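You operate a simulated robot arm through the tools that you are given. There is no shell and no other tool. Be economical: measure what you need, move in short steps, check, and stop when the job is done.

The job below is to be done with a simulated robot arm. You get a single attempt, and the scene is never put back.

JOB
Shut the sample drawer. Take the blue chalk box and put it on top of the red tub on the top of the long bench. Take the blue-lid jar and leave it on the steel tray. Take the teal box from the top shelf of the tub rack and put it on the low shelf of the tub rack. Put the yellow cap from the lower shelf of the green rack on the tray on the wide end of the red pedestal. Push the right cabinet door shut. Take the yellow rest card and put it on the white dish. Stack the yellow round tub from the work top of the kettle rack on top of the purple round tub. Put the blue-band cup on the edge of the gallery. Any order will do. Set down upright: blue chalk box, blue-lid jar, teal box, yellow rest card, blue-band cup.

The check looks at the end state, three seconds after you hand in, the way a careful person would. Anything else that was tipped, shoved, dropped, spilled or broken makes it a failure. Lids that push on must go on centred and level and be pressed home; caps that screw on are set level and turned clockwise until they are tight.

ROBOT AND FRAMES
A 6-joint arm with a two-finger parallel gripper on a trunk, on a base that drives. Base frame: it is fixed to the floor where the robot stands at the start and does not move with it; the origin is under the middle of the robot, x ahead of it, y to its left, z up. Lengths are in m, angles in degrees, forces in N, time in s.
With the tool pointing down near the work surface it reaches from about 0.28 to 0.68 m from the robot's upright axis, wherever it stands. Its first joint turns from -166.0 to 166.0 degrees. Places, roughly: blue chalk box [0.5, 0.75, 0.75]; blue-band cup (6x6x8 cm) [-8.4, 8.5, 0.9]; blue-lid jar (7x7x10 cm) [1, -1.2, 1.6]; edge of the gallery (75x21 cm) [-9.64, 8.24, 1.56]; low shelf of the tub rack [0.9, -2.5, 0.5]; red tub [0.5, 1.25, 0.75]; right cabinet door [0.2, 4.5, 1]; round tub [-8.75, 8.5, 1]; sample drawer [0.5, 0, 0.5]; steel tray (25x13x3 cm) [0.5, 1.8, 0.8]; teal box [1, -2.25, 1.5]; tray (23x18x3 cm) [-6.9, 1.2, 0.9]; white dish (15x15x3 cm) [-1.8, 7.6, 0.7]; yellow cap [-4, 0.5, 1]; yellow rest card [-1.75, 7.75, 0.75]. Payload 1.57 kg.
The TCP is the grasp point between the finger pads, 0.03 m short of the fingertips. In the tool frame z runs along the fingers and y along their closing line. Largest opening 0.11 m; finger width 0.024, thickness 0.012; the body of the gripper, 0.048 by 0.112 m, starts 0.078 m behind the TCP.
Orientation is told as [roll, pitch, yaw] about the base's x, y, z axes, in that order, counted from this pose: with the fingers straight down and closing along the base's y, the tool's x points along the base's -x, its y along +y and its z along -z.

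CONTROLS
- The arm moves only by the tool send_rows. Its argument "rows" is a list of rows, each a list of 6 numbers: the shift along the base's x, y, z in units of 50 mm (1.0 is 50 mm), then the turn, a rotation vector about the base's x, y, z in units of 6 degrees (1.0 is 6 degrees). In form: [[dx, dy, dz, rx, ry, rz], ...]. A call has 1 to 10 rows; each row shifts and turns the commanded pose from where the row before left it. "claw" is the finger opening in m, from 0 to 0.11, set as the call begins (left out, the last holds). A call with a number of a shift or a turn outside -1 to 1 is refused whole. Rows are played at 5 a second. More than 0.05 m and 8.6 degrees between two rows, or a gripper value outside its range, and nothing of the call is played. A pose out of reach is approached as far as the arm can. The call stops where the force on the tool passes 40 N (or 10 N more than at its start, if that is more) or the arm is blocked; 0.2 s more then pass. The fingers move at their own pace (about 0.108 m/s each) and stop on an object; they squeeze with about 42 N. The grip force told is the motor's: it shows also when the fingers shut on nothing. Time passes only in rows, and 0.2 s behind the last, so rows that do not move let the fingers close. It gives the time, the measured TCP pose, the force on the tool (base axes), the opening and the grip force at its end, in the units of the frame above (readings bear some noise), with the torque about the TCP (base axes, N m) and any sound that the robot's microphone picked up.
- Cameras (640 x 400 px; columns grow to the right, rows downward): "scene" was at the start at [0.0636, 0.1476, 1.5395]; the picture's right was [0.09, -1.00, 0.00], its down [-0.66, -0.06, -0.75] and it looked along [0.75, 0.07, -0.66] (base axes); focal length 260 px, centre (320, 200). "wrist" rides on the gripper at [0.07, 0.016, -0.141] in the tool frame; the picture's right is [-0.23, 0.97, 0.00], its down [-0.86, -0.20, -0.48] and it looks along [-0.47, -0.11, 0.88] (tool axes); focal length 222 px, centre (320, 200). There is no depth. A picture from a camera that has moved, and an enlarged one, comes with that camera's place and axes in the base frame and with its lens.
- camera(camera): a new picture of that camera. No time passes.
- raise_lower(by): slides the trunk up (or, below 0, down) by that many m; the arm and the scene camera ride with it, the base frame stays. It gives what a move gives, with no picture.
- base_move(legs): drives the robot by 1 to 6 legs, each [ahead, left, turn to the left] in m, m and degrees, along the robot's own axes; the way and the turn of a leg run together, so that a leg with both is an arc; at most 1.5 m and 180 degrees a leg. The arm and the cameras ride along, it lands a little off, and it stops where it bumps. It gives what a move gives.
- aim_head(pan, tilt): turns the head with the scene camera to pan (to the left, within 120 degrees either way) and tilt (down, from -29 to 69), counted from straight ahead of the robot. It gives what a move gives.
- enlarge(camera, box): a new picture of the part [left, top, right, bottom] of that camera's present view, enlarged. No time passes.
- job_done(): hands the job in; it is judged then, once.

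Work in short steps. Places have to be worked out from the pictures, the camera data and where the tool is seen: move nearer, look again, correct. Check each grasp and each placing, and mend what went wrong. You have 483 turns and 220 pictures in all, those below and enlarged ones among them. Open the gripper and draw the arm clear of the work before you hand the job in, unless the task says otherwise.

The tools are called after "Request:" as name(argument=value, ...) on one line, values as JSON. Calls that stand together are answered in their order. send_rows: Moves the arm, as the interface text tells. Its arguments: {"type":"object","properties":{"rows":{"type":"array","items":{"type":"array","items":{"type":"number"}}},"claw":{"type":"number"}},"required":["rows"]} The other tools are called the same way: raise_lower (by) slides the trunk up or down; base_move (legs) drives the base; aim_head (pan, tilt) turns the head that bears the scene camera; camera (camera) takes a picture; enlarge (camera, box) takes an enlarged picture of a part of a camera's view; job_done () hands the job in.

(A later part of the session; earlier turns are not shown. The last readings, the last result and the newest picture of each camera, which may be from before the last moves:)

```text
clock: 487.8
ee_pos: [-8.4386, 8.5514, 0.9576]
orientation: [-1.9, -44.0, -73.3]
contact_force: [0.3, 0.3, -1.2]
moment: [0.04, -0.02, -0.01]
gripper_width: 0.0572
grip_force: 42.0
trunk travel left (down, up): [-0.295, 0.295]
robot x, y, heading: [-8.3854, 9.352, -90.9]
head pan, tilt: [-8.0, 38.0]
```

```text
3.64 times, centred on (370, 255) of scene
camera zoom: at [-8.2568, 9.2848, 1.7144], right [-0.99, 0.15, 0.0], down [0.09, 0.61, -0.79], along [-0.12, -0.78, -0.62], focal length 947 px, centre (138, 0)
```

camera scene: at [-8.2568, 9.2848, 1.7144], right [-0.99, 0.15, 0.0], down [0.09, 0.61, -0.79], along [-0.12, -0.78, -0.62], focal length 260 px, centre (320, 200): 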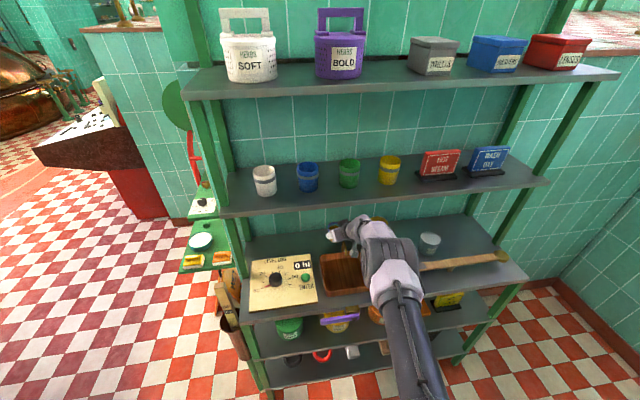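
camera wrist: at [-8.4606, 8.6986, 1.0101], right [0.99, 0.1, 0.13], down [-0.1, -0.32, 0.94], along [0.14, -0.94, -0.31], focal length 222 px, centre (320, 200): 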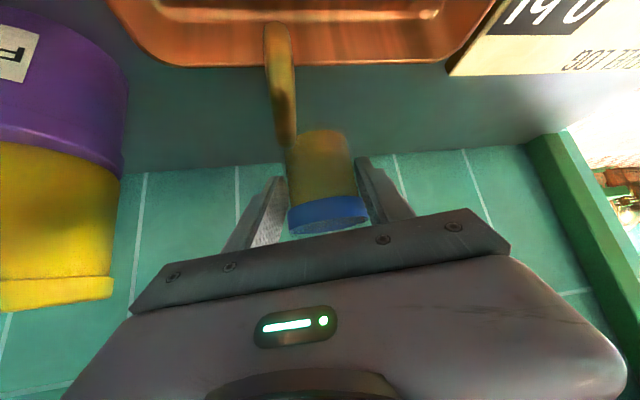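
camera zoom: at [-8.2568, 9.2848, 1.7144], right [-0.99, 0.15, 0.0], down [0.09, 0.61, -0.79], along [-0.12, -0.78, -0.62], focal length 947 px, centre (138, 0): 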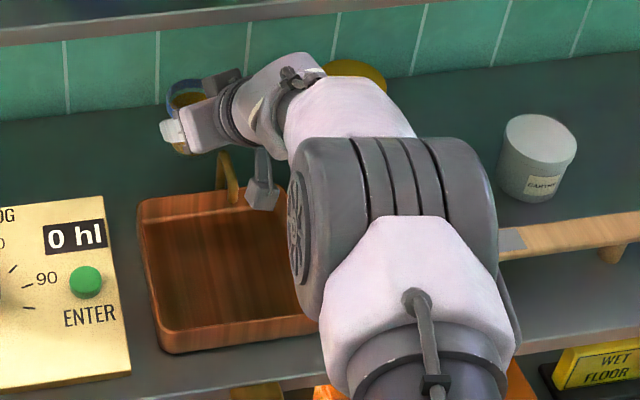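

Nothing disturbed. I lift a little more, shift right of the tray handle, and withdraw the cup toward +y, keeping it level.

Request:
send_rows(rows=[[0.4, 0, 0.4, 0, 0, 0], [0.5, 0, 0.3, 0, 0, 0], [0.2, 0.6, 0.2, 0, 0, 0], [0, 0.9, 0.2, 0, 0, 0], [0, 0.9, 0.2, 0, 0, 0], [0, 0.9, 0.2, 0, 0, 0]])

Request:
base_move(legs=[[-0.2, 0, 0], [0, -1.1, 0]])

Request:
aim_head(pan=5, tilt=15)

Request:
camera(camera="scene")

```text
clock: 489.1
ee_pos: [-8.3832, 8.7158, 1.0339]
orientation: [-2.1, -44.0, -73.2]
contact_force: [0.3, 1.1, -1.7]
moment: [-0.02, -0.02, -0.04]
gripper_width: 0.0571
grip_force: 41.9
trunk travel left (down, up): [-0.295, 0.295]
robot x, y, heading: [-8.3839, 9.3528, -90.6]
head pan, tilt: [-8.0, 38.0]
```

```text
clock: 496.0
ee_pos: [-9.4972, 8.9293, 1.0326]
orientation: [-1.9, -44.0, -73.5]
contact_force: [0.1, 0.1, -1.9]
moment: [0.02, 0.01, 0.0]
gripper_width: 0.0568
grip_force: 41.9
trunk travel left (down, up): [-0.295, 0.295]
robot x, y, heading: [-9.493, 9.5616, -91.1]
head pan, tilt: [-8.0, 38.0]
```

```text
clock: 496.9
ee_pos: [-9.4974, 8.9294, 1.032]
orientation: [-1.9, -44.1, -73.6]
contact_force: [0.0, -0.1, -1.1]
moment: [0.03, 0.03, 0.0]
gripper_width: 0.057
grip_force: 41.9
trunk travel left (down, up): [-0.295, 0.295]
robot x, y, heading: [-9.4942, 9.5676, -90.7]
head pan, tilt: [5.0, 15.0]
```

```text
47 pictures are left
camera scene: at [-9.3462, 9.4901, 1.7508], right [-1.0, -0.07, 0.0], down [-0.02, 0.26, -0.97], along [0.07, -0.96, -0.26], focal length 260 px, centre (320, 200)
```

scene: 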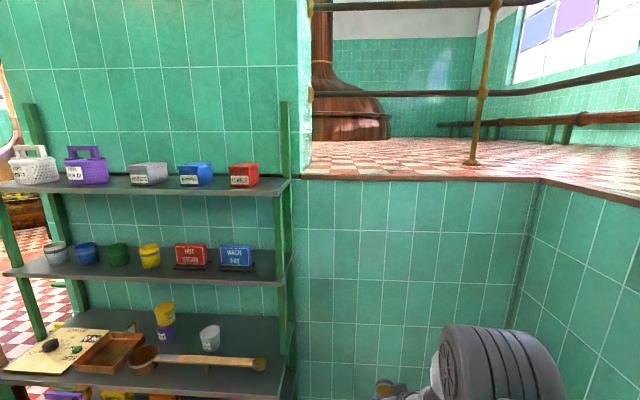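

The gallery floor edge is at z ≈ 1.55, wall face y ≈ 8.35. I raise the trunk and the arm, keeping the cup level, then drive toward the edge.

Request:
raise_lower(by=0.29)

Request:
send_rows(rows=[[0, 0, 0.9, 0, 0, 0], [0, 0, 0.9, 0, 0, 0], [0, 0, 0.9, 0, 0, 0], [0, 0, 0.9, 0, 0, 0], [0, 0, 0.9, 0, 0, 0], [0, 0, 0.9, 0, 0, 0], [0, 0, 0.9, 0, 0, 0], [0, 0, 0.9, 0, 0, 0]])

Request:
base_move(legs=[[0.4, -0.13, 0]])

Request:
aim_head(pan=-10, tilt=35)

Request:
camera(camera="scene")

Request:
camera(camera="wrist")

```text
clock: 499.8
ee_pos: [-9.4974, 8.9302, 1.3226]
orientation: [-1.9, -44.1, -73.6]
contact_force: [-0.1, -0.6, -1.9]
moment: [0.05, -0.04, 0.03]
gripper_width: 0.0568
grip_force: 42.9
trunk travel left (down, up): [-0.585, 0.005]
robot x, y, heading: [-9.4893, 9.5683, -91.1]
head pan, tilt: [5.0, 15.0]
```

```text
clock: 501.6
ee_pos: [-9.4966, 8.9323, 1.6851]
orientation: [-1.9, -44.0, -73.7]
contact_force: [-0.4, 0.4, -1.2]
moment: [0.02, 0.0, -0.01]
gripper_width: 0.0567
grip_force: 42.3
trunk travel left (down, up): [-0.585, 0.005]
robot x, y, heading: [-9.4924, 9.5644, -90.9]
head pan, tilt: [5.0, 15.0]
```

```text
clock: 504.2
ee_pos: [-9.6287, 8.5304, 1.6834]
orientation: [-1.9, -43.9, -73.3]
contact_force: [0.2, 0.3, -1.6]
moment: [0.01, 0.02, 0.04]
gripper_width: 0.0567
grip_force: 41.9
trunk travel left (down, up): [-0.585, 0.005]
robot x, y, heading: [-9.626, 9.1663, -90.7]
head pan, tilt: [5.0, 15.0]
```

```text
clock: 505.1
ee_pos: [-9.6289, 8.5304, 1.6837]
orientation: [-1.9, -44.0, -73.4]
contact_force: [-0.2, 0.1, -2.4]
moment: [0.0, 0.01, 0.03]
gripper_width: 0.0565
grip_force: 41.4
trunk travel left (down, up): [-0.585, 0.005]
robot x, y, heading: [-9.6251, 9.1651, -90.8]
head pan, tilt: [-10.0, 35.0]
```

```text
46 pictures are left
camera scene: at [-9.5034, 9.0954, 2.009], right [-0.98, 0.19, 0.0], down [0.11, 0.56, -0.82], along [-0.15, -0.81, -0.57], focal length 260 px, centre (320, 200)
```

scene: 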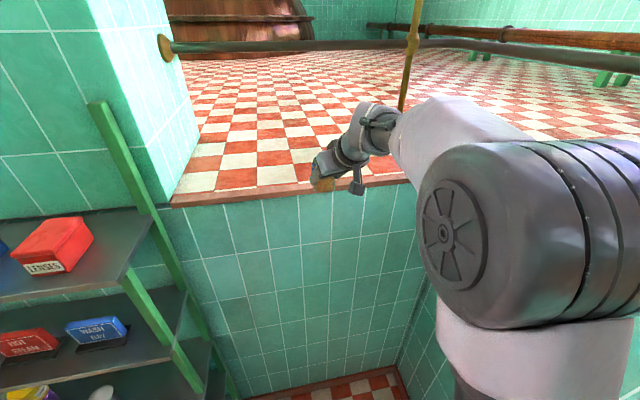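

```text
45 pictures are left
camera wrist: at [-9.6507, 8.6776, 1.7361], right [0.99, 0.1, 0.13], down [-0.1, -0.32, 0.94], along [0.14, -0.94, -0.31], focal length 222 px, centre (320, 200)
```

wrist: 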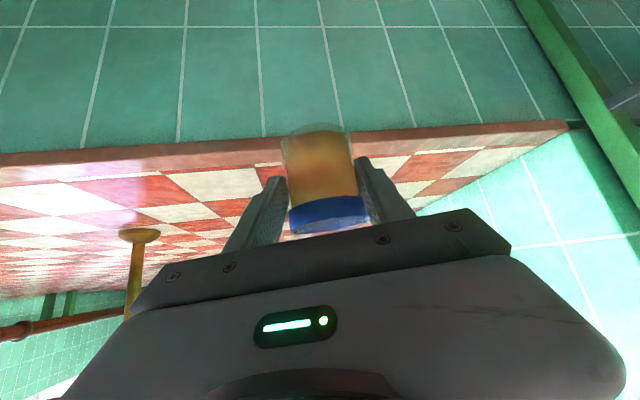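

I advance so that the cup is over the ledge, then lower slowly.

Request:
base_move(legs=[[0.25, 0, 0]])

Request:
send_rows(rows=[[0, -0.5, -0.5, 0, 0, 0], [0, 0, -0.4, 0, 0, 0]])

Request:
camera(camera="wrist")

Request:
enlarge(camera="scene", box=[180, 100, 460, 300])

```text
clock: 506.9
ee_pos: [-9.631, 8.2851, 1.6831]
orientation: [-1.9, -44.1, -73.5]
contact_force: [0.2, -0.2, -1.9]
moment: [0.03, 0.0, -0.03]
gripper_width: 0.0567
grip_force: 41.9
trunk travel left (down, up): [-0.585, 0.005]
robot x, y, heading: [-9.6322, 8.9128, -90.7]
head pan, tilt: [-10.0, 35.0]
```

```text
clock: 507.5
ee_pos: [-9.6318, 8.2595, 1.637]
orientation: [-1.8, -44.0, -73.4]
contact_force: [-0.4, 1.3, -2.2]
moment: [0.02, 0.0, 0.02]
gripper_width: 0.0562
grip_force: 41.9
trunk travel left (down, up): [-0.585, 0.005]
robot x, y, heading: [-9.6323, 8.9186, -91.0]
head pan, tilt: [-10.0, 35.0]
```

```text
44 pictures are left
camera wrist: at [-9.6537, 8.4081, 1.6918], right [0.99, 0.1, 0.13], down [-0.1, -0.32, 0.94], along [0.14, -0.94, -0.31], focal length 222 px, centre (320, 200)
```

wrist: 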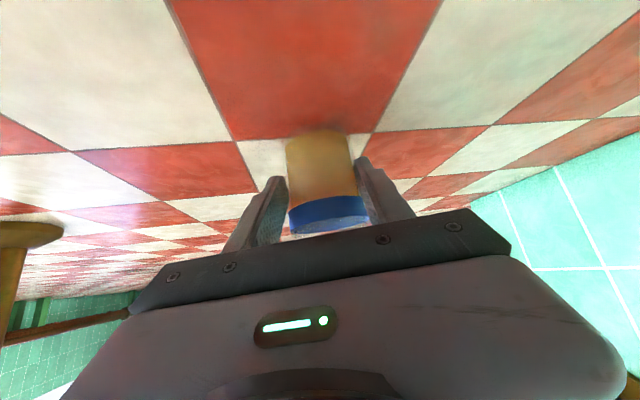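

```text
2.00 times, centred on (320, 200) of scene
camera zoom: at [-9.5063, 8.8505, 2.0089], right [-0.98, 0.19, 0.0], down [0.11, 0.56, -0.82], along [-0.15, -0.81, -0.57], focal length 521 px, centre (320, 200)
```

zoom: 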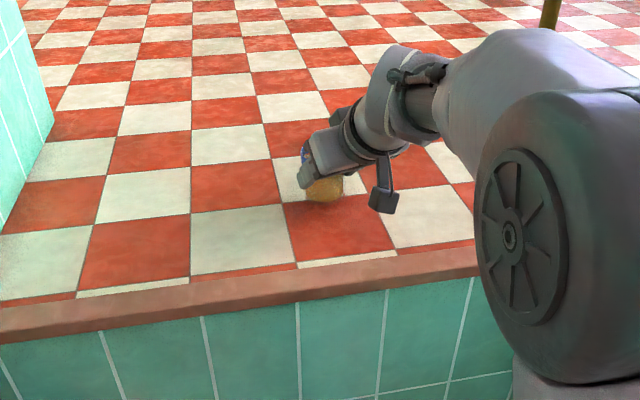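

The cup is over the ledge zone. I lower to contact.

Request:
send_rows(rows=[[0, 0, -0.3, 0, 0, 0], [0, 0, -0.15, 0, 0, 0]])

Request:
send_rows(rows=[[0, 0, -0.08, 0, 0, 0], [0, 0, -0.08, 0, 0, 0]])

```text
clock: 508.1
ee_pos: [-9.631, 8.2601, 1.6225]
orientation: [-2.1, -44.5, -73.3]
contact_force: [-1.4, -5.7, 29.0]
moment: [-1.08, -0.86, -0.27]
gripper_width: 0.0571
grip_force: 41.7
trunk travel left (down, up): [-0.585, 0.005]
robot x, y, heading: [-9.6317, 8.9176, -90.4]
head pan, tilt: [-10.0, 35.0]
```

```text
clock: 508.7
ee_pos: [-9.6323, 8.2629, 1.6124]
orientation: [-2.0, -44.3, -73.4]
contact_force: [-1.1, -2.1, 35.0]
moment: [-0.57, -0.99, -0.21]
gripper_width: 0.0566
grip_force: 41.8
trunk travel left (down, up): [-0.585, 0.005]
robot x, y, heading: [-9.6297, 8.9186, -90.6]
head pan, tilt: [-10.0, 35.0]
```

It is in contact; I ease up and check the cup is level before releasing.

Request:
send_rows(rows=[[0, 0, 0.1, 0, 0, 0]])

Request:
camera(camera="wrist")

Request:
enlarge(camera="scene", box=[270, 130, 400, 230])

```text
clock: 509.1
ee_pos: [-9.6308, 8.2617, 1.6106]
orientation: [-1.8, -43.8, -73.5]
contact_force: [-3.1, 2.7, 10.2]
moment: [-0.26, -0.23, 0.0]
gripper_width: 0.0562
grip_force: 42.0
trunk travel left (down, up): [-0.585, 0.005]
robot x, y, heading: [-9.6294, 8.9167, -90.8]
head pan, tilt: [-10.0, 35.0]
```

```text
42 pictures are left
camera wrist: at [-9.6534, 8.4096, 1.6648], right [0.99, 0.1, 0.13], down [-0.1, -0.32, 0.94], along [0.14, -0.94, -0.31], focal length 222 px, centre (320, 200)
```

wrist: 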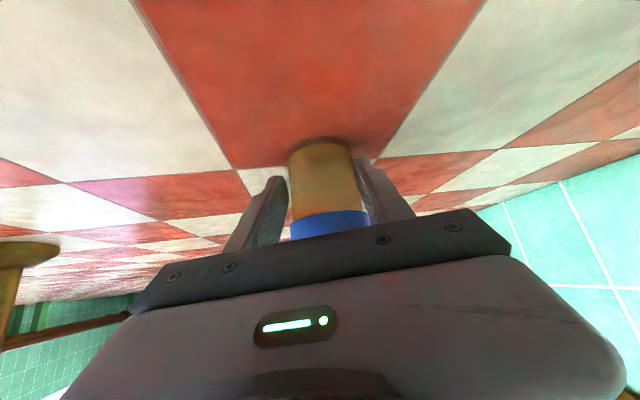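

```text
4.00 times, centred on (335, 180) of scene
camera zoom: at [-9.5075, 8.8527, 2.0088], right [-0.98, 0.19, 0.0], down [0.11, 0.56, -0.82], along [-0.15, -0.81, -0.57], focal length 1042 px, centre (260, 280)
```

zoom: 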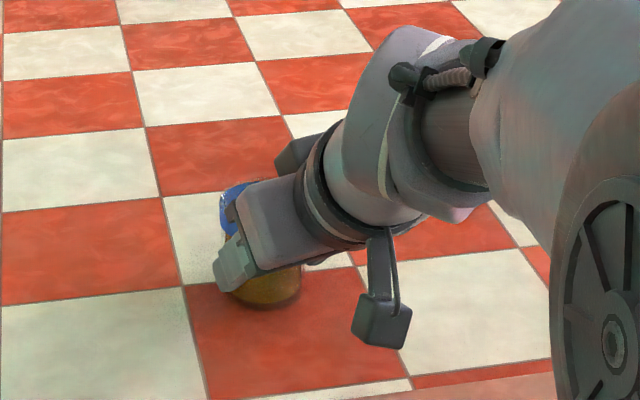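

The cup stands flat. I release and withdraw along the tool axis.

Request:
send_rows(rows=[[0, 0, 0, 0, 0, 0], [0, 0, 0, 0, 0, 0], [0, 0, 0, 0, 0, 0]], claw=0.1)

Request:
send_rows(rows=[[-0.06, 0.3, 0.3, 0, 0, 0], [-0.12, 0.6, 0.6, 0, 0, 0], [-0.12, 0.6, 0.6, 0, 0, 0]])

Request:
base_move(legs=[[-0.3, 0, 0]])

Request:
enlarge(camera="scene", box=[200, 80, 440, 230])

```text
clock: 509.9
ee_pos: [-9.6289, 8.2585, 1.6118]
orientation: [-1.8, -43.8, -73.4]
contact_force: [-0.1, -0.3, -0.3]
moment: [0.02, 0.02, -0.01]
gripper_width: 0.0999
grip_force: 0.2
trunk travel left (down, up): [-0.585, 0.005]
robot x, y, heading: [-9.6306, 8.9195, -90.6]
head pan, tilt: [-10.0, 35.0]
```

```text
clock: 510.7
ee_pos: [-9.647, 8.3377, 1.6901]
orientation: [-2.0, -44.1, -73.4]
contact_force: [-0.7, 0.1, -0.5]
moment: [0.0, 0.01, -0.01]
gripper_width: 0.0999
grip_force: 0.1
trunk travel left (down, up): [-0.585, 0.005]
robot x, y, heading: [-9.6323, 8.9199, -90.8]
head pan, tilt: [-10.0, 35.0]
```

```text
clock: 512.7
ee_pos: [-9.6446, 8.6308, 1.688]
orientation: [-1.9, -44.1, -73.4]
contact_force: [-0.4, -0.6, -1.2]
moment: [0.02, -0.02, -0.02]
gripper_width: 0.1
grip_force: 0.0
trunk travel left (down, up): [-0.585, 0.005]
robot x, y, heading: [-9.6275, 9.215, -90.8]
head pan, tilt: [-10.0, 35.0]
```

```text
2.67 times, centred on (320, 155) of scene
camera zoom: at [-9.5028, 9.1459, 2.0089], right [-0.98, 0.19, 0.0], down [0.11, 0.56, -0.82], along [-0.15, -0.8, -0.57], focal length 694 px, centre (320, 320)
```

zoom: 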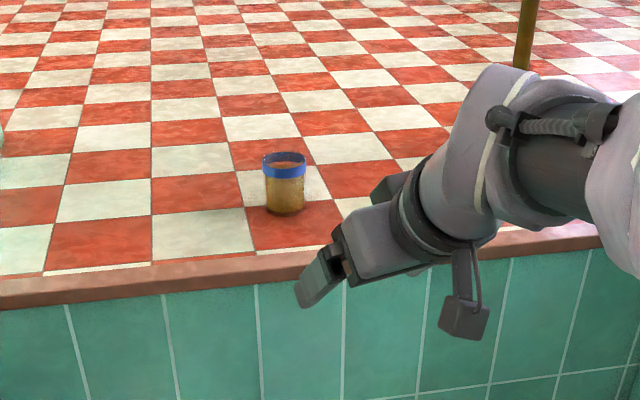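

The cup stands upright on the gallery edge. Remaining: the rest card at (-1.75, 7.75) and the cabinet door at (0.2, 4.5). I lower the trunk, return the tool to vertical and tuck it in.

Request:
base_move(legs=[[-0.25, 0, 0]])

Request:
raise_lower(by=-0.4)

Request:
send_rows(rows=[[0, 0.3, 0, 0.885, 0.24, 0], [0, 0.3, 0, 0.885, 0.24, 0], [0, 0.3, 0, 0.885, 0.24, 0], [0, 0.3, 0, 0.885, 0.24, 0], [0, 0.3, 0, 0.885, 0.24, 0], [0, 0.3, 0, 0.885, 0.24, 0], [0, 0.3, 0, 0.885, 0.24, 0], [0, 0.3, 0, 0.885, 0.24, -0.8], [0, 0.2, 0, 0, 0, -0.8], [0, 0.2, 0, 0, 0, -0.8]])

```text
clock: 514.5
ee_pos: [-9.6427, 8.882, 1.688]
orientation: [-1.9, -44.0, -73.7]
contact_force: [1.0, -0.2, 0.8]
moment: [0.0, -0.01, -0.01]
gripper_width: 0.1002
grip_force: 0.0
trunk travel left (down, up): [-0.585, 0.005]
robot x, y, heading: [-9.6213, 9.4679, -90.9]
head pan, tilt: [-10.0, 35.0]
```

```text
clock: 518.4
ee_pos: [-9.6419, 8.8837, 1.2884]
orientation: [-1.8, -43.9, -73.6]
contact_force: [-0.8, 1.0, -0.1]
moment: [0.01, 0.01, 0.0]
gripper_width: 0.1002
grip_force: 0.1
trunk travel left (down, up): [-0.185, 0.405]
robot x, y, heading: [-9.6259, 9.4674, -91.2]
head pan, tilt: [-10.0, 35.0]
```

```text
clock: 520.6
ee_pos: [-9.6431, 9.023, 1.2897]
orientation: [-1.4, 0.0, -88.4]
contact_force: [0.0, -0.5, 0.1]
moment: [-0.03, -0.01, 0.01]
gripper_width: 0.0999
grip_force: 0.0
trunk travel left (down, up): [-0.185, 0.405]
robot x, y, heading: [-9.6226, 9.467, -90.8]
head pan, tilt: [-10.0, 35.0]
```

Now I retrace the way out: along y 9.45, then diagonally between the kettle and the hose panel to the aisle.

Request:
base_move(legs=[[0, 1.45, 0], [0, 0.3, 0], [0.46, 0.4, 0], [0.37, 0.27, 0], [0.92, 0.7, 0], [0.1, 1.0, 0]])

```text
clock: 545.1
ee_pos: [-5.5494, 7.1149, 1.2895]
orientation: [-1.5, 0.0, -88.5]
contact_force: [0.1, 0.3, -0.1]
moment: [-0.02, 0.0, 0.0]
gripper_width: 0.1001
grip_force: 0.1
trunk travel left (down, up): [-0.185, 0.405]
robot x, y, heading: [-5.531, 7.5589, -91.1]
head pan, tilt: [-10.0, 35.0]
```

Through. I look east to find the way to (-1.75, 7.75).

Request:
aim_head(pan=85, tilt=15)

Request:
camera(camera="scene")

```text
clock: 546.8
ee_pos: [-5.5508, 7.1146, 1.2886]
orientation: [-1.3, 0.0, -88.5]
contact_force: [0.0, -0.7, -0.2]
moment: [0.02, 0.0, -0.01]
gripper_width: 0.1001
grip_force: 0.1
trunk travel left (down, up): [-0.185, 0.405]
robot x, y, heading: [-5.5317, 7.5588, -91.0]
head pan, tilt: [85.0, 15.0]
```

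```text
39 pictures are left
camera scene: at [-5.2971, 7.567, 1.6409], right [-0.1, -0.99, 0.0], down [-0.26, 0.03, -0.97], along [0.96, -0.1, -0.26], focal length 260 px, centre (320, 200)
```

scene: 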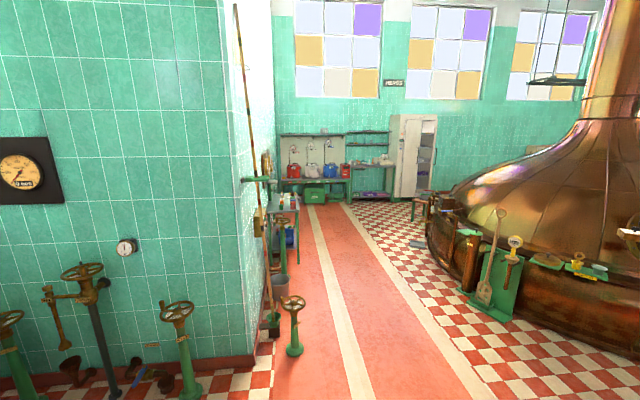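

The orange path runs east; the table with the card is on the left wall, and the white cabinet is at the far end. I drive down the path centre at y ≈ 6.7.

Request:
base_move(legs=[[0.85, 0, 0], [0, 1.5, 0], [0, 1.4, 0]])

Request:
aim_head(pan=115, tilt=25)

Request:
camera(camera="scene")

```text
clock: 564.8
ee_pos: [-2.6976, 6.1882, 1.2883]
orientation: [-1.4, 0.1, -89.8]
contact_force: [1.5, -0.6, 0.2]
moment: [0.02, 0.05, -0.01]
gripper_width: 0.1
grip_force: 0.0
trunk travel left (down, up): [-0.185, 0.405]
robot x, y, heading: [-2.6704, 6.6361, -92.4]
head pan, tilt: [85.0, 15.0]
```

```text
clock: 565.8
ee_pos: [-2.6968, 6.1879, 1.2896]
orientation: [-1.4, -0.1, -89.7]
contact_force: [-0.2, 0.1, 0.1]
moment: [0.01, -0.01, -0.01]
gripper_width: 0.1
grip_force: 0.0
trunk travel left (down, up): [-0.185, 0.405]
robot x, y, heading: [-2.6667, 6.6336, -92.7]
head pan, tilt: [115.0, 25.0]
```

```text
38 pictures are left
camera scene: at [-2.4411, 6.6815, 1.6247], right [0.38, -0.92, 0.0], down [-0.39, -0.16, -0.91], along [0.84, 0.35, -0.42], focal length 260 px, centre (320, 200)
```

scene: 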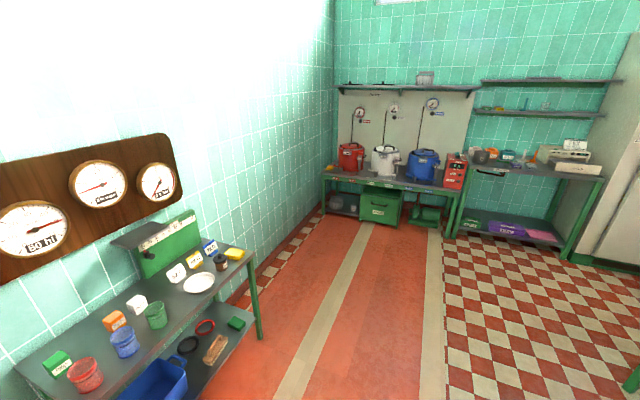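

Request:
enlarge(camera="scene", box=[90, 210, 270, 340])

```text
3.08 times, centred on (180, 275) of scene
camera zoom: at [-2.4411, 6.6815, 1.6247], right [0.38, -0.92, 0.0], down [-0.39, -0.16, -0.91], along [0.84, 0.35, -0.42], focal length 801 px, centre (751, -31)
```

zoom: 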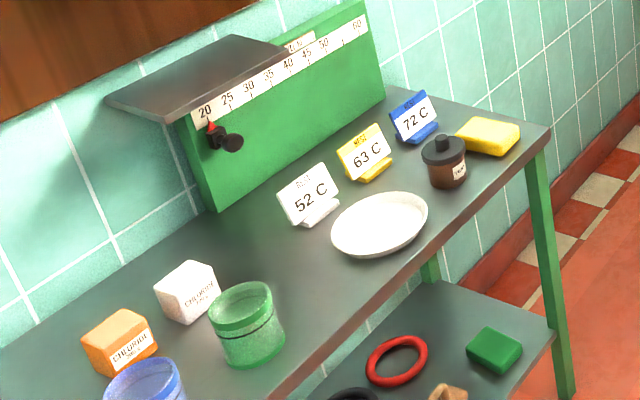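

The yellow "63 C" card stands at about (-1.653, 7.726), its width axis heading about -28°; the white dish is at (-1.75, 7.61). I turn to face the table and drive up.

Request:
base_move(legs=[[0, 0, -177], [0, -1.0, 0], [0.4, 0, 0]])

Request:
aim_head(pan=-10, tilt=50)

Request:
camera(camera="scene")

```text
clock: 580.3
ee_pos: [-1.6338, 7.4657, 1.2897]
orientation: [-1.4, 0.0, 91.5]
contact_force: [0.1, 1.2, 0.1]
moment: [-0.01, -0.01, 0.01]
gripper_width: 0.0999
grip_force: 0.2
trunk travel left (down, up): [-0.185, 0.405]
robot x, y, heading: [-1.653, 7.0263, 88.9]
head pan, tilt: [115.0, 25.0]
```

```text
clock: 582.4
ee_pos: [-1.6337, 7.465, 1.2883]
orientation: [-1.4, 0.1, 91.5]
contact_force: [-0.3, -0.3, -0.1]
moment: [0.01, -0.01, -0.02]
gripper_width: 0.0999
grip_force: 0.1
trunk travel left (down, up): [-0.185, 0.405]
robot x, y, heading: [-1.6553, 7.0206, 88.9]
head pan, tilt: [-10.0, 50.0]
```

```text
36 pictures are left
camera scene: at [-1.779, 7.0792, 1.5872], right [0.98, -0.19, 0.0], down [-0.15, -0.75, -0.64], along [0.12, 0.63, -0.77], focal length 260 px, centre (320, 200)
```

scene: 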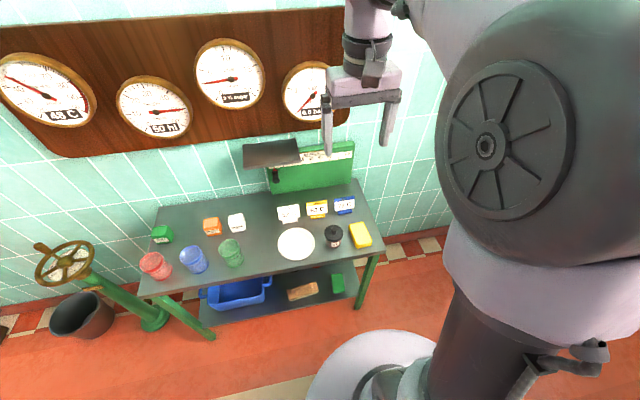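

I drive 6 cm closer, yaw the tool -29° to match the card, and come down above it.

Request:
base_move(legs=[[0.06, 0, 0]])

Request:
send_rows(rows=[[-0.15, 0.5, -0.6, 0, 0.23, -0.8], [-0.15, 0.5, -0.6, 0, 0, -0.8], [-0.15, 0.5, -0.6, 0, 0, -0.8], [-0.15, 0.5, -0.6, 0, 0, -0.8], [-0.1, 0.3, -0.8, 0, 0, -0.8], [-0.1, 0, -0.9, 0, 0, -0.9], [0, 0, -0.9, 0, 0, 0]], claw=0.11)

Request:
camera(camera="wrist")

```text
clock: 583.4
ee_pos: [-1.631, 7.5269, 1.2889]
orientation: [-1.4, 0.1, 91.5]
contact_force: [-0.2, 0.4, -0.7]
moment: [-0.04, -0.04, 0.0]
gripper_width: 0.1001
grip_force: 0.0
trunk travel left (down, up): [-0.185, 0.405]
robot x, y, heading: [-1.6539, 7.0789, 89.1]
head pan, tilt: [-10.0, 50.0]
```

```text
clock: 585.0
ee_pos: [-1.6712, 7.6409, 1.0383]
orientation: [0.0, -0.1, 62.0]
contact_force: [-0.5, 0.0, 0.2]
moment: [0.0, 0.01, 0.01]
gripper_width: 0.11
grip_force: 0.1
trunk travel left (down, up): [-0.185, 0.405]
robot x, y, heading: [-1.6543, 7.0768, 89.0]
head pan, tilt: [-10.0, 50.0]
```

```text
35 pictures are left
camera wrist: at [-1.718, 7.5865, 1.18], right [-0.75, 0.66, 0.0], down [0.58, 0.66, 0.48], along [0.31, 0.36, -0.88], focal length 222 px, centre (320, 200)
```

wrist: 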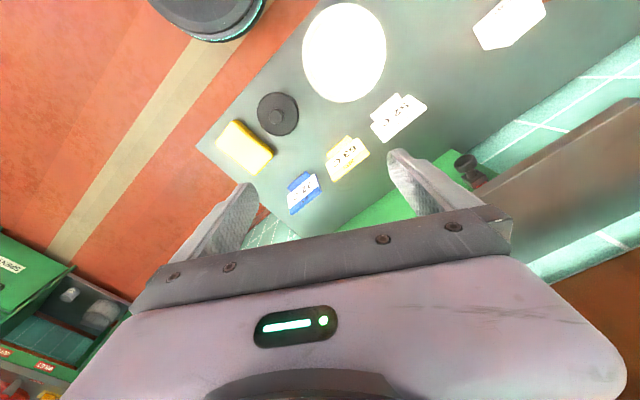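

Request:
enlarge(camera="wrist", box=[260, 70, 440, 220])

```text
2.67 times, centred on (350, 145) of wrist
camera zoom: at [-1.718, 7.5865, 1.18], right [-0.75, 0.66, 0.0], down [0.58, 0.66, 0.48], along [0.31, 0.36, -0.88], focal length 592 px, centre (240, 347)
```

zoom: 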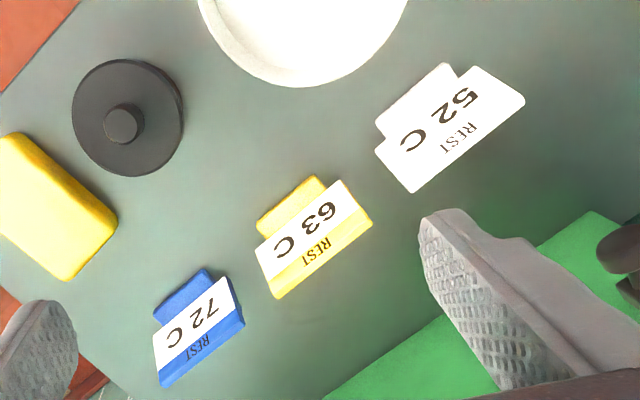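

The card actually has its width along x: centre (-1.670, 7.717), 8 cm wide, with 3 cm gaps to its neighbours. I rotate back so that the fingers close along x, narrow the claw to 9.4 cm, and descend partway.

Request:
send_rows(rows=[[0, 0.3, -0.3, 0, 0, 0.95], [0, 0.3, -0.5, 0, 0, 0.95], [0, 0.3, -0.6, 0, 0, 0.95], [0, 0.3, -0.6, 0, 0, 0.95], [0, 0.3, -0.6, 0, 0, 0.87]], claw=0.094)

Request:
camera(camera="wrist")

```text
clock: 586.1
ee_pos: [-1.6739, 7.7154, 0.9078]
orientation: [0.0, 0.1, 90.2]
contact_force: [0.2, 0.0, -0.4]
moment: [-0.03, -0.03, 0.01]
gripper_width: 0.0942
grip_force: 0.0
trunk travel left (down, up): [-0.185, 0.405]
robot x, y, heading: [-1.6497, 7.0826, 88.8]
head pan, tilt: [-10.0, 50.0]
```

```text
33 pictures are left
camera wrist: at [-1.6899, 7.6451, 1.0501], right [-0.97, 0.22, 0.0], down [0.2, 0.86, 0.48], along [0.11, 0.47, -0.88], focal length 222 px, centre (320, 200)
```

wrist: 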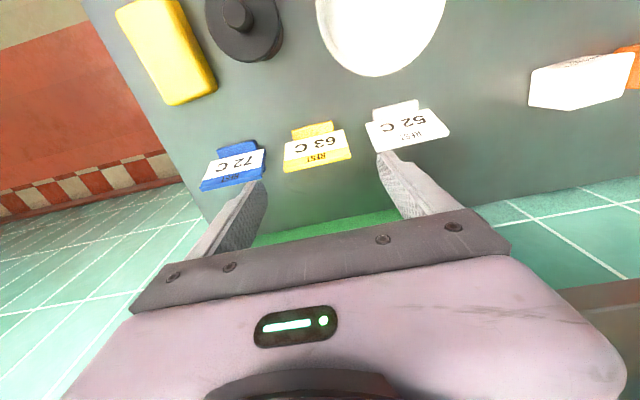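

Aligned. I shift 8 mm and descend to just above, then check clearances to the neighbouring cards.

Request:
send_rows(rows=[[0.16, 0.08, -0.6, 0, 0, 0], [0, 0, -0.6, 0, 0, 0], [0, 0, -0.5, 0, 0, 0]])

Request:
camera(camera="wrist")

```text
clock: 587.0
ee_pos: [-1.6623, 7.7191, 0.8241]
orientation: [0.0, 0.0, 90.1]
contact_force: [0.2, 0.7, -0.1]
moment: [0.0, -0.01, -0.02]
gripper_width: 0.094
grip_force: 0.1
trunk travel left (down, up): [-0.185, 0.405]
robot x, y, heading: [-1.6491, 7.0809, 88.8]
head pan, tilt: [-10.0, 50.0]
```

```text
32 pictures are left
camera wrist: at [-1.6795, 7.6496, 0.965], right [-0.97, 0.23, 0.0], down [0.2, 0.86, 0.48], along [0.11, 0.47, -0.88], focal length 222 px, centre (320, 200)
```

wrist: 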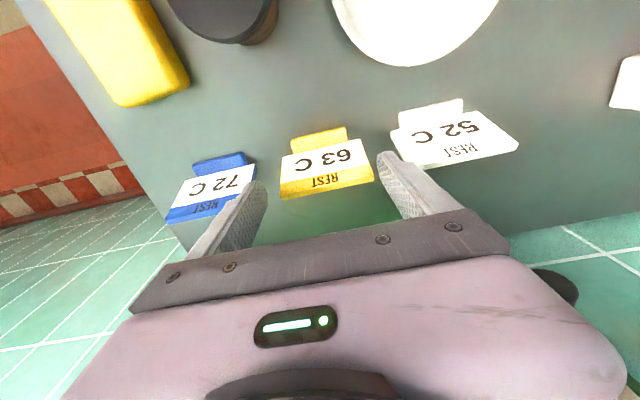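

The card is 8.8 cm wide. I set the claw to 10 cm, centre at x -1.667, and descend between the neighbours.

Request:
send_rows(rows=[[-0.09, 0, 0, 0, 0, 0], [0, 0, -0.2, 0, 0, 0]], claw=0.1)

Request:
enlarge(camera="wrist", box=[160, 80, 480, 260])

```text
clock: 587.5
ee_pos: [-1.6687, 7.7185, 0.813]
orientation: [0.0, 0.1, 90.0]
contact_force: [-0.8, 0.8, -0.3]
moment: [-0.01, -0.01, -0.01]
gripper_width: 0.1001
grip_force: 0.0
trunk travel left (down, up): [-0.185, 0.405]
robot x, y, heading: [-1.6512, 7.0816, 88.7]
head pan, tilt: [-10.0, 50.0]
```

```text
2.00 times, centred on (320, 170) of wrist
camera zoom: at [-1.6841, 7.649, 0.9545], right [-0.97, 0.23, 0.0], down [0.2, 0.86, 0.48], along [0.11, 0.47, -0.88], focal length 444 px, centre (320, 260)
```

zoom: 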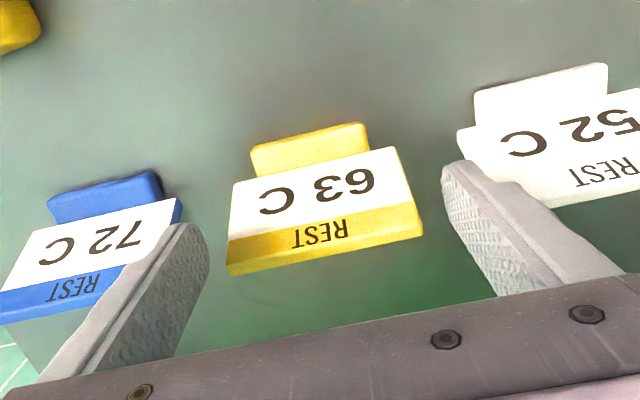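

Refined: card spans x -1.707…-1.625. I set the claw to 9.4 cm, centre -1.664, giving 6–12 mm on every side, and descend to z 0.777.

Request:
send_rows(rows=[[0.09, 0, 0, 0, 0, 0], [0, 0, -0.36, 0, 0, 0], [0, 0, -0.36, 0, 0, 0]], claw=0.094)

Request:
camera(camera="wrist")

```text
clock: 588.4
ee_pos: [-1.6636, 7.7205, 0.7764]
orientation: [0.0, 0.0, 90.1]
contact_force: [0.7, -0.2, -0.1]
moment: [-0.02, 0.01, -0.04]
gripper_width: 0.0943
grip_force: 0.1
trunk travel left (down, up): [-0.185, 0.405]
robot x, y, heading: [-1.6524, 7.0814, 88.9]
head pan, tilt: [-10.0, 50.0]
```

```text
30 pictures are left
camera wrist: at [-1.6802, 7.6498, 0.9187], right [-0.97, 0.23, 0.0], down [0.2, 0.86, 0.48], along [0.11, 0.47, -0.88], focal length 222 px, centre (320, 200)
```

wrist: 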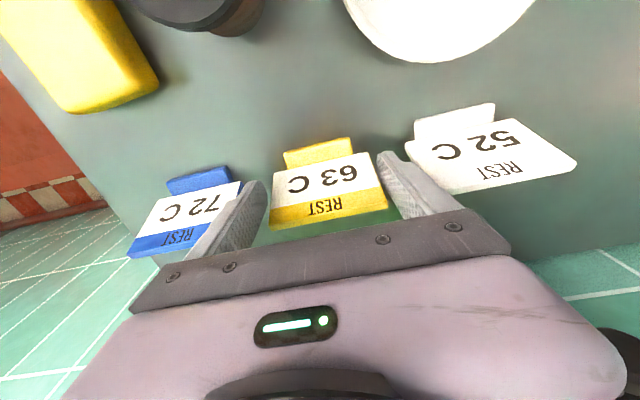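

Clear on both sides. I close on the card's edges and lift.

Request:
send_rows(rows=[[0, 0, 0, 0, 0, 0], [0, 0, 0, 0, 0, 0], [0, 0, 0, 0, 0, 0]], claw=0)

Request:
send_rows(rows=[[0, 0, 0.3, 0, 0, 0], [0, 0, 0.7, 0, 0, 0]])

Request:
camera(camera="wrist")

```text
clock: 589.1
ee_pos: [-1.6644, 7.72, 0.7764]
orientation: [0.1, -0.1, 90.2]
contact_force: [-0.7, -0.2, 0.3]
moment: [0.03, -0.03, 0.01]
gripper_width: 0.0841
grip_force: 42.1
trunk travel left (down, up): [-0.185, 0.405]
robot x, y, heading: [-1.6526, 7.08, 89.1]
head pan, tilt: [-10.0, 50.0]
```

```text
clock: 589.8
ee_pos: [-1.6628, 7.7193, 0.828]
orientation: [0.0, 0.0, 90.1]
contact_force: [-0.5, 0.2, -0.2]
moment: [0.01, 0.0, 0.01]
gripper_width: 0.0842
grip_force: 41.9
trunk travel left (down, up): [-0.185, 0.405]
robot x, y, heading: [-1.651, 7.0837, 89.0]
head pan, tilt: [-10.0, 50.0]
```

```text
29 pictures are left
camera wrist: at [-1.6797, 7.6499, 0.9707], right [-0.97, 0.23, 0.0], down [0.2, 0.86, 0.48], along [0.11, 0.47, -0.88], focal length 222 px, centre (320, 200)
```

wrist: 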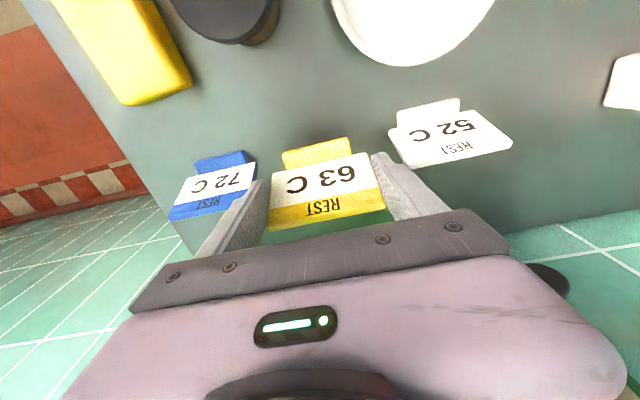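

The card is held upright by its edges. I lift higher and move over the dish.

Request:
send_rows(rows=[[0, 0, 0.9, 0, 0, 0], [0, 0, 0.7, 0, 0, 0], [-0.5, -0.8, 0, 0, 0, 0], [-0.5, -0.8, 0, 0, 0, 0], [-0.5, -0.8, 0, 0, 0, 0], [-0.6, 0, 0, 0, 0, 0]])

Request:
camera(camera="wrist")

Request:
camera(camera="scene")

```text
clock: 591.1
ee_pos: [-1.7678, 7.602, 0.9074]
orientation: [0.0, -0.1, 90.0]
contact_force: [-0.2, 0.6, -1.2]
moment: [0.04, -0.02, 0.0]
gripper_width: 0.0843
grip_force: 42.5
trunk travel left (down, up): [-0.185, 0.405]
robot x, y, heading: [-1.654, 7.0796, 88.9]
head pan, tilt: [-10.0, 50.0]
```

```text
28 pictures are left
camera wrist: at [-1.7839, 7.5306, 1.0496], right [-0.97, 0.23, 0.0], down [0.2, 0.86, 0.48], along [0.11, 0.47, -0.88], focal length 222 px, centre (320, 200)
```

wrist: 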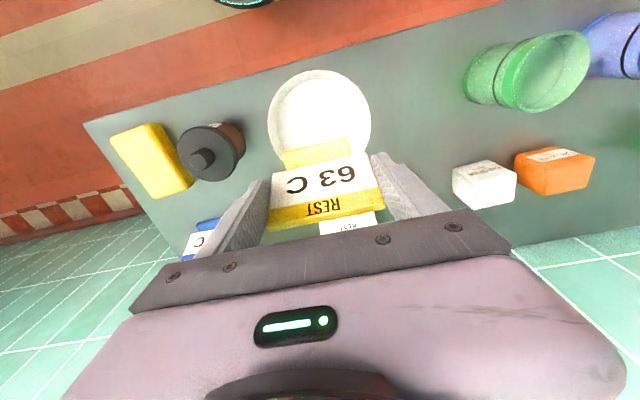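

```text
27 pictures are left
camera scene: at [-1.7783, 7.1398, 1.5871], right [0.98, -0.19, 0.0], down [-0.15, -0.75, -0.64], along [0.12, 0.63, -0.77], focal length 260 px, centre (320, 200)
```

scene: 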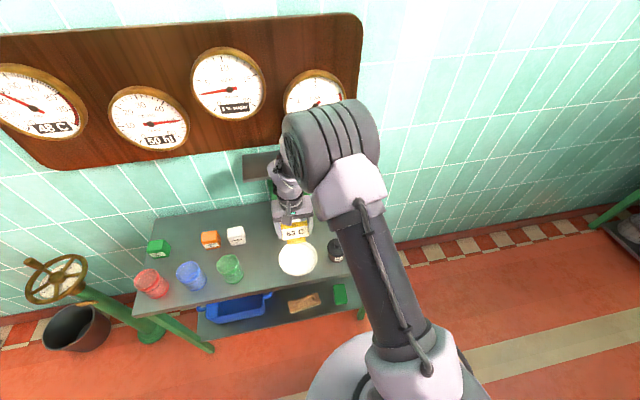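

The card hangs over the dish centre (about -1.769, 7.590). I lower it to just above, then to contact.

Request:
send_rows(rows=[[0, 0, -0.8, 0, 0, 0], [0, 0, -0.8, 0, 0, 0], [0, 0, -0.4, 0, 0, 0]])

Request:
camera(camera="wrist")

Request:
enlarge(camera="scene", box=[220, 190, 380, 300])

```text
clock: 592.0
ee_pos: [-1.7689, 7.5997, 0.808]
orientation: [0.1, 0.0, 90.1]
contact_force: [0.1, 0.0, -1.2]
moment: [-0.01, 0.02, 0.02]
gripper_width: 0.0838
grip_force: 41.8
trunk travel left (down, up): [-0.185, 0.405]
robot x, y, heading: [-1.6494, 7.0794, 89.2]
head pan, tilt: [-10.0, 50.0]
```

```text
26 pictures are left
camera wrist: at [-1.7852, 7.5299, 0.9495], right [-0.97, 0.23, 0.0], down [0.2, 0.86, 0.48], along [0.11, 0.47, -0.88], focal length 222 px, centre (320, 200)
```

wrist: 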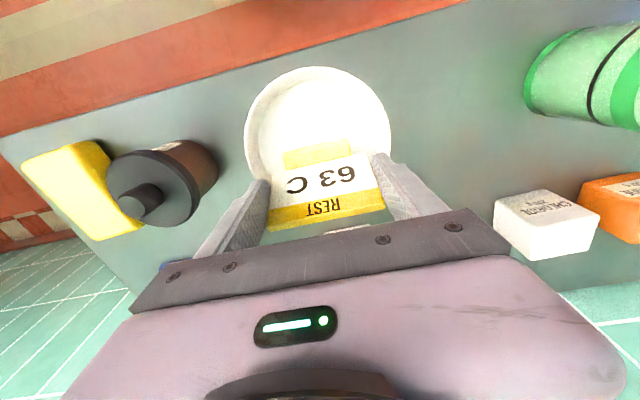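

```text
3.64 times, centred on (300, 245) of scene
camera zoom: at [-1.7777, 7.1397, 1.5872], right [0.98, -0.19, 0.0], down [-0.15, -0.75, -0.64], along [0.12, 0.63, -0.77], focal length 947 px, centre (393, 36)
```

zoom: 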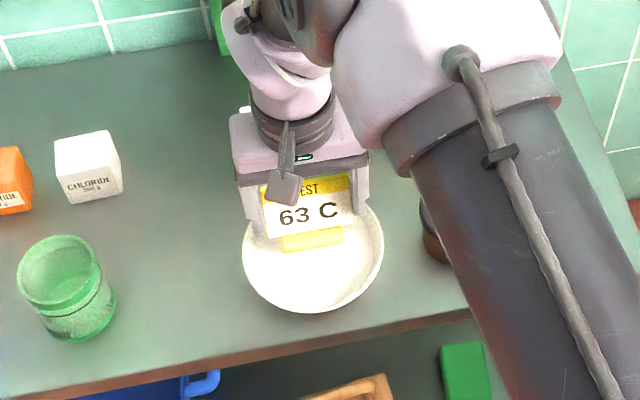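

Good; I shift 7 mm toward the dish's centre and lower to contact.

Request:
send_rows(rows=[[0, -0.14, -0.2, 0, 0, 0], [0, 0, -0.1, 0, 0, 0]])

Request:
send_rows(rows=[[0, 0, -0.08, 0, 0, 0], [0, 0, -0.06, 0, 0, 0]])

```text
clock: 592.5
ee_pos: [-1.7676, 7.5919, 0.7926]
orientation: [0.0, 0.1, 90.1]
contact_force: [0.6, 0.8, -0.5]
moment: [-0.01, -0.03, 0.03]
gripper_width: 0.0842
grip_force: 42.3
trunk travel left (down, up): [-0.185, 0.405]
robot x, y, heading: [-1.651, 7.0833, 88.9]
head pan, tilt: [-10.0, 50.0]
```

```text
clock: 593.1
ee_pos: [-1.7681, 7.5909, 0.7865]
orientation: [0.0, 0.0, 90.2]
contact_force: [0.3, -0.2, 0.0]
moment: [0.0, 0.01, -0.01]
gripper_width: 0.0841
grip_force: 42.3
trunk travel left (down, up): [-0.185, 0.405]
robot x, y, heading: [-1.6505, 7.0847, 88.7]
head pan, tilt: [-10.0, 50.0]
```

Request:
send_rows(rows=[[0, 0, -0.06, 0, 0, 0]])

Request:
send_rows(rows=[[0, 0, -0.05, 0, 0, 0]])

```text
clock: 593.5
ee_pos: [-1.7679, 7.5923, 0.7832]
orientation: [-0.1, 0.0, 90.1]
contact_force: [0.5, 0.2, -1.0]
moment: [0.0, -0.01, 0.01]
gripper_width: 0.0843
grip_force: 41.9
trunk travel left (down, up): [-0.185, 0.405]
robot x, y, heading: [-1.6542, 7.0789, 88.7]
head pan, tilt: [-10.0, 50.0]
```

```text
clock: 594.0
ee_pos: [-1.7691, 7.5917, 0.7822]
orientation: [0.0, -0.1, 90.0]
contact_force: [-0.3, -1.3, 20.8]
moment: [-0.25, -0.21, 0.02]
gripper_width: 0.0841
grip_force: 42.3
trunk travel left (down, up): [-0.185, 0.405]
robot x, y, heading: [-1.6534, 7.0797, 88.9]
head pan, tilt: [-10.0, 50.0]
```

Contact (21 N). I ease off, open slightly, and rise straight up.

Request:
send_rows(rows=[[0, 0, 0.04, 0, 0, 0]])

Request:
send_rows(rows=[[0, 0, 0, 0, 0, 0], [0, 0, 0, 0, 0, 0], [0, 0, 0, 0, 0, 0]], claw=0.096)

Request:
send_rows(rows=[[0, 0, 0.5, 0, 0, 0], [0, 0, 0.8, 0, 0, 0], [0, -0.3, 0.8, 0, 0, 0], [0, -0.6, 0.7, 0, 0, 0], [0, -0.6, 0.7, 0, 0, 0], [0, -0.6, 0.7, 0, 0, 0]])

Request:
camera(camera="wrist")

```text
clock: 594.4
ee_pos: [-1.7678, 7.5922, 0.7819]
orientation: [-0.1, -0.1, 90.1]
contact_force: [-2.0, 2.3, 6.8]
moment: [0.13, -0.06, 0.07]
gripper_width: 0.0841
grip_force: 41.9
trunk travel left (down, up): [-0.185, 0.405]
robot x, y, heading: [-1.6508, 7.0815, 88.9]
head pan, tilt: [-10.0, 50.0]
```

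```text
clock: 595.1
ee_pos: [-1.7678, 7.5916, 0.7821]
orientation: [0.0, 0.0, 90.2]
contact_force: [-0.3, 0.2, -0.2]
moment: [-0.01, 0.01, -0.02]
gripper_width: 0.096
grip_force: 0.1
trunk travel left (down, up): [-0.185, 0.405]
robot x, y, heading: [-1.6522, 7.0789, 88.7]
head pan, tilt: [-10.0, 50.0]
```

```text
clock: 596.5
ee_pos: [-1.7697, 7.4847, 0.9904]
orientation: [-0.1, 0.1, 90.1]
contact_force: [0.5, 0.6, 0.2]
moment: [0.01, 0.02, -0.01]
gripper_width: 0.0961
grip_force: 0.1
trunk travel left (down, up): [-0.185, 0.405]
robot x, y, heading: [-1.6523, 7.0807, 89.0]
head pan, tilt: [-10.0, 50.0]
```

```text
24 pictures are left
camera wrist: at [-1.785, 7.416, 1.1336], right [-0.97, 0.23, 0.0], down [0.2, 0.86, 0.48], along [0.11, 0.47, -0.88], focal length 222 px, centre (320, 200)
```

wrist: 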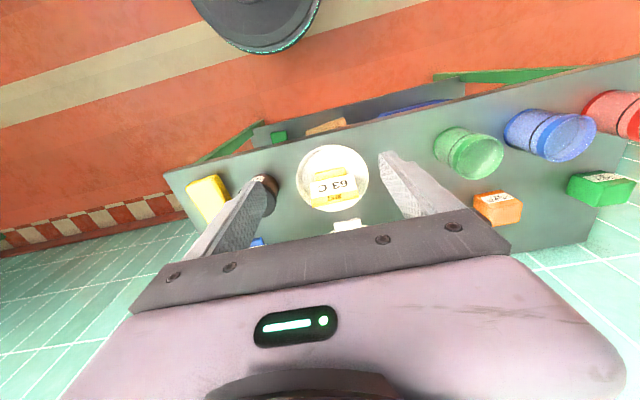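

The card stands upright in the dish. Last: the cabinet door. I back off, turn right and look.

Request:
base_move(legs=[[-0.7, 0, 0], [0, 0, -89]])

Request:
aim_head(pan=-30, tilt=20)

Request:
camera(camera="scene")

```text
clock: 604.2
ee_pos: [-1.2588, 6.4945, 0.9907]
orientation: [-0.1, 0.0, 1.8]
contact_force: [-0.8, 0.3, 0.2]
moment: [-0.02, 0.03, 0.0]
gripper_width: 0.0962
grip_force: 0.0
trunk travel left (down, up): [-0.185, 0.405]
robot x, y, heading: [-1.6591, 6.3697, 0.8]
head pan, tilt: [-10.0, 50.0]
```

```text
clock: 605.2
ee_pos: [-1.2587, 6.4941, 0.9916]
orientation: [0.0, 0.0, 1.7]
contact_force: [-0.4, 0.1, -0.3]
moment: [-0.01, 0.02, -0.01]
gripper_width: 0.096
grip_force: 0.0
trunk travel left (down, up): [-0.185, 0.405]
robot x, y, heading: [-1.6602, 6.3668, 0.6]
head pan, tilt: [-30.0, 20.0]
```

```text
23 pictures are left
camera scene: at [-1.6014, 6.4602, 1.6327], right [-0.49, -0.87, 0.0], down [-0.3, 0.17, -0.94], along [0.82, -0.46, -0.34], focal length 260 px, centre (320, 200)
```

scene: 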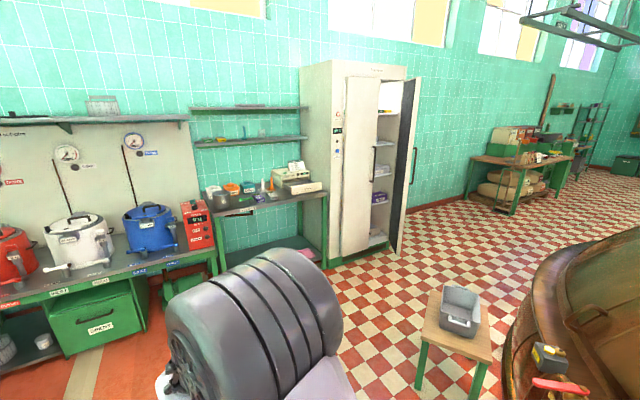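

The cabinet's right door stands open about 90°, hinged at about (0.42, 4.43), free edge near (0.13, 4.4). I tuck the arm, close the fingers, and drive around the stool to the door's outer side.

Request:
send_rows(rows=[[-0.9, 0, 0, 0, 0, 0], [-0.9, 0, 0, 0, 0, 0]], claw=0)

Request:
base_move(legs=[[1.28, 0, 0], [0, -1.0, 0]])

Request:
camera(camera="scene")

```text
clock: 605.8
ee_pos: [-1.3491, 6.4941, 0.9916]
orientation: [-0.1, 0.0, 1.6]
contact_force: [-0.6, -0.5, 0.6]
moment: [0.01, -0.04, -0.01]
gripper_width: 0.0
grip_force: 17.6
trunk travel left (down, up): [-0.185, 0.405]
robot x, y, heading: [-1.6593, 6.3689, 0.4]
head pan, tilt: [-30.0, 20.0]
```

```text
clock: 617.1
ee_pos: [-0.0671, 5.4709, 0.9919]
orientation: [0.0, -0.1, 0.3]
contact_force: [0.3, -0.1, 0.1]
moment: [0.01, 0.04, 0.02]
gripper_width: 0.0003
grip_force: 20.6
trunk travel left (down, up): [-0.185, 0.405]
robot x, y, heading: [-0.3831, 5.3533, -1.2]
head pan, tilt: [-30.0, 20.0]
```

```text
22 pictures are left
camera scene: at [-0.3211, 5.4446, 1.6328], right [-0.51, -0.86, 0.0], down [-0.29, 0.18, -0.94], along [0.81, -0.48, -0.34], focal length 260 px, centre (320, 200)
```

scene: 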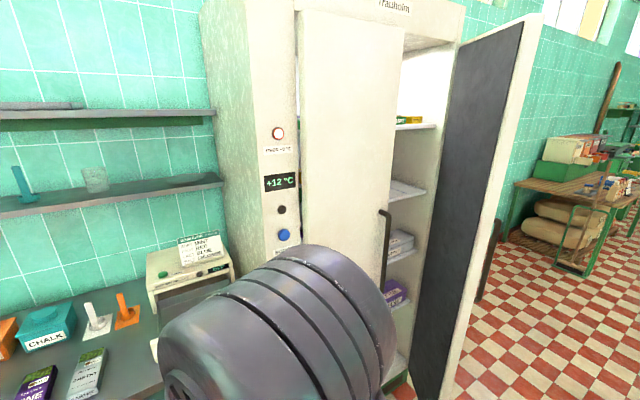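

Triangulating two views: hinge (0.40, 4.37), free edge (0.025, 4.647), so it's open about 54°. I drive on to y ≈ 4.35, on the door's outer side, and lower the tool to z 0.92.

Request:
base_move(legs=[[0, -1.0, 0]])

Request:
aim_head(pan=25, tilt=35)

Request:
camera(camera="scene")

```text
clock: 622.4
ee_pos: [-0.0859, 4.4621, 0.9922]
orientation: [0.0, 0.0, -0.3]
contact_force: [-0.1, -0.4, 0.4]
moment: [-0.03, -0.03, 0.01]
gripper_width: 0.0001
grip_force: 21.2
trunk travel left (down, up): [-0.185, 0.405]
robot x, y, heading: [-0.4012, 4.3462, -1.3]
head pan, tilt: [-30.0, 20.0]
```

```text
clock: 623.6
ee_pos: [-0.087, 4.462, 0.9914]
orientation: [0.0, 0.0, -0.2]
contact_force: [0.4, 0.1, 0.7]
moment: [-0.02, 0.03, 0.02]
gripper_width: 0.0003
grip_force: 21.2
trunk travel left (down, up): [-0.185, 0.405]
robot x, y, heading: [-0.403, 4.3436, -1.5]
head pan, tilt: [25.0, 35.0]
```

```text
21 pictures are left
camera scene: at [-0.3404, 4.5213, 1.609], right [0.4, -0.92, 0.0], down [-0.53, -0.23, -0.82], along [0.75, 0.33, -0.57], focal length 260 px, centre (320, 200)
```

scene: 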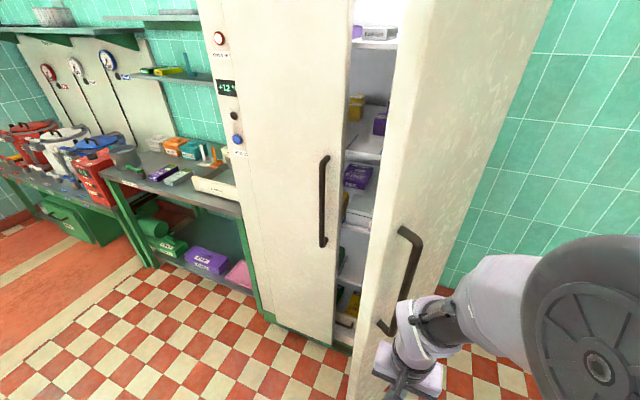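

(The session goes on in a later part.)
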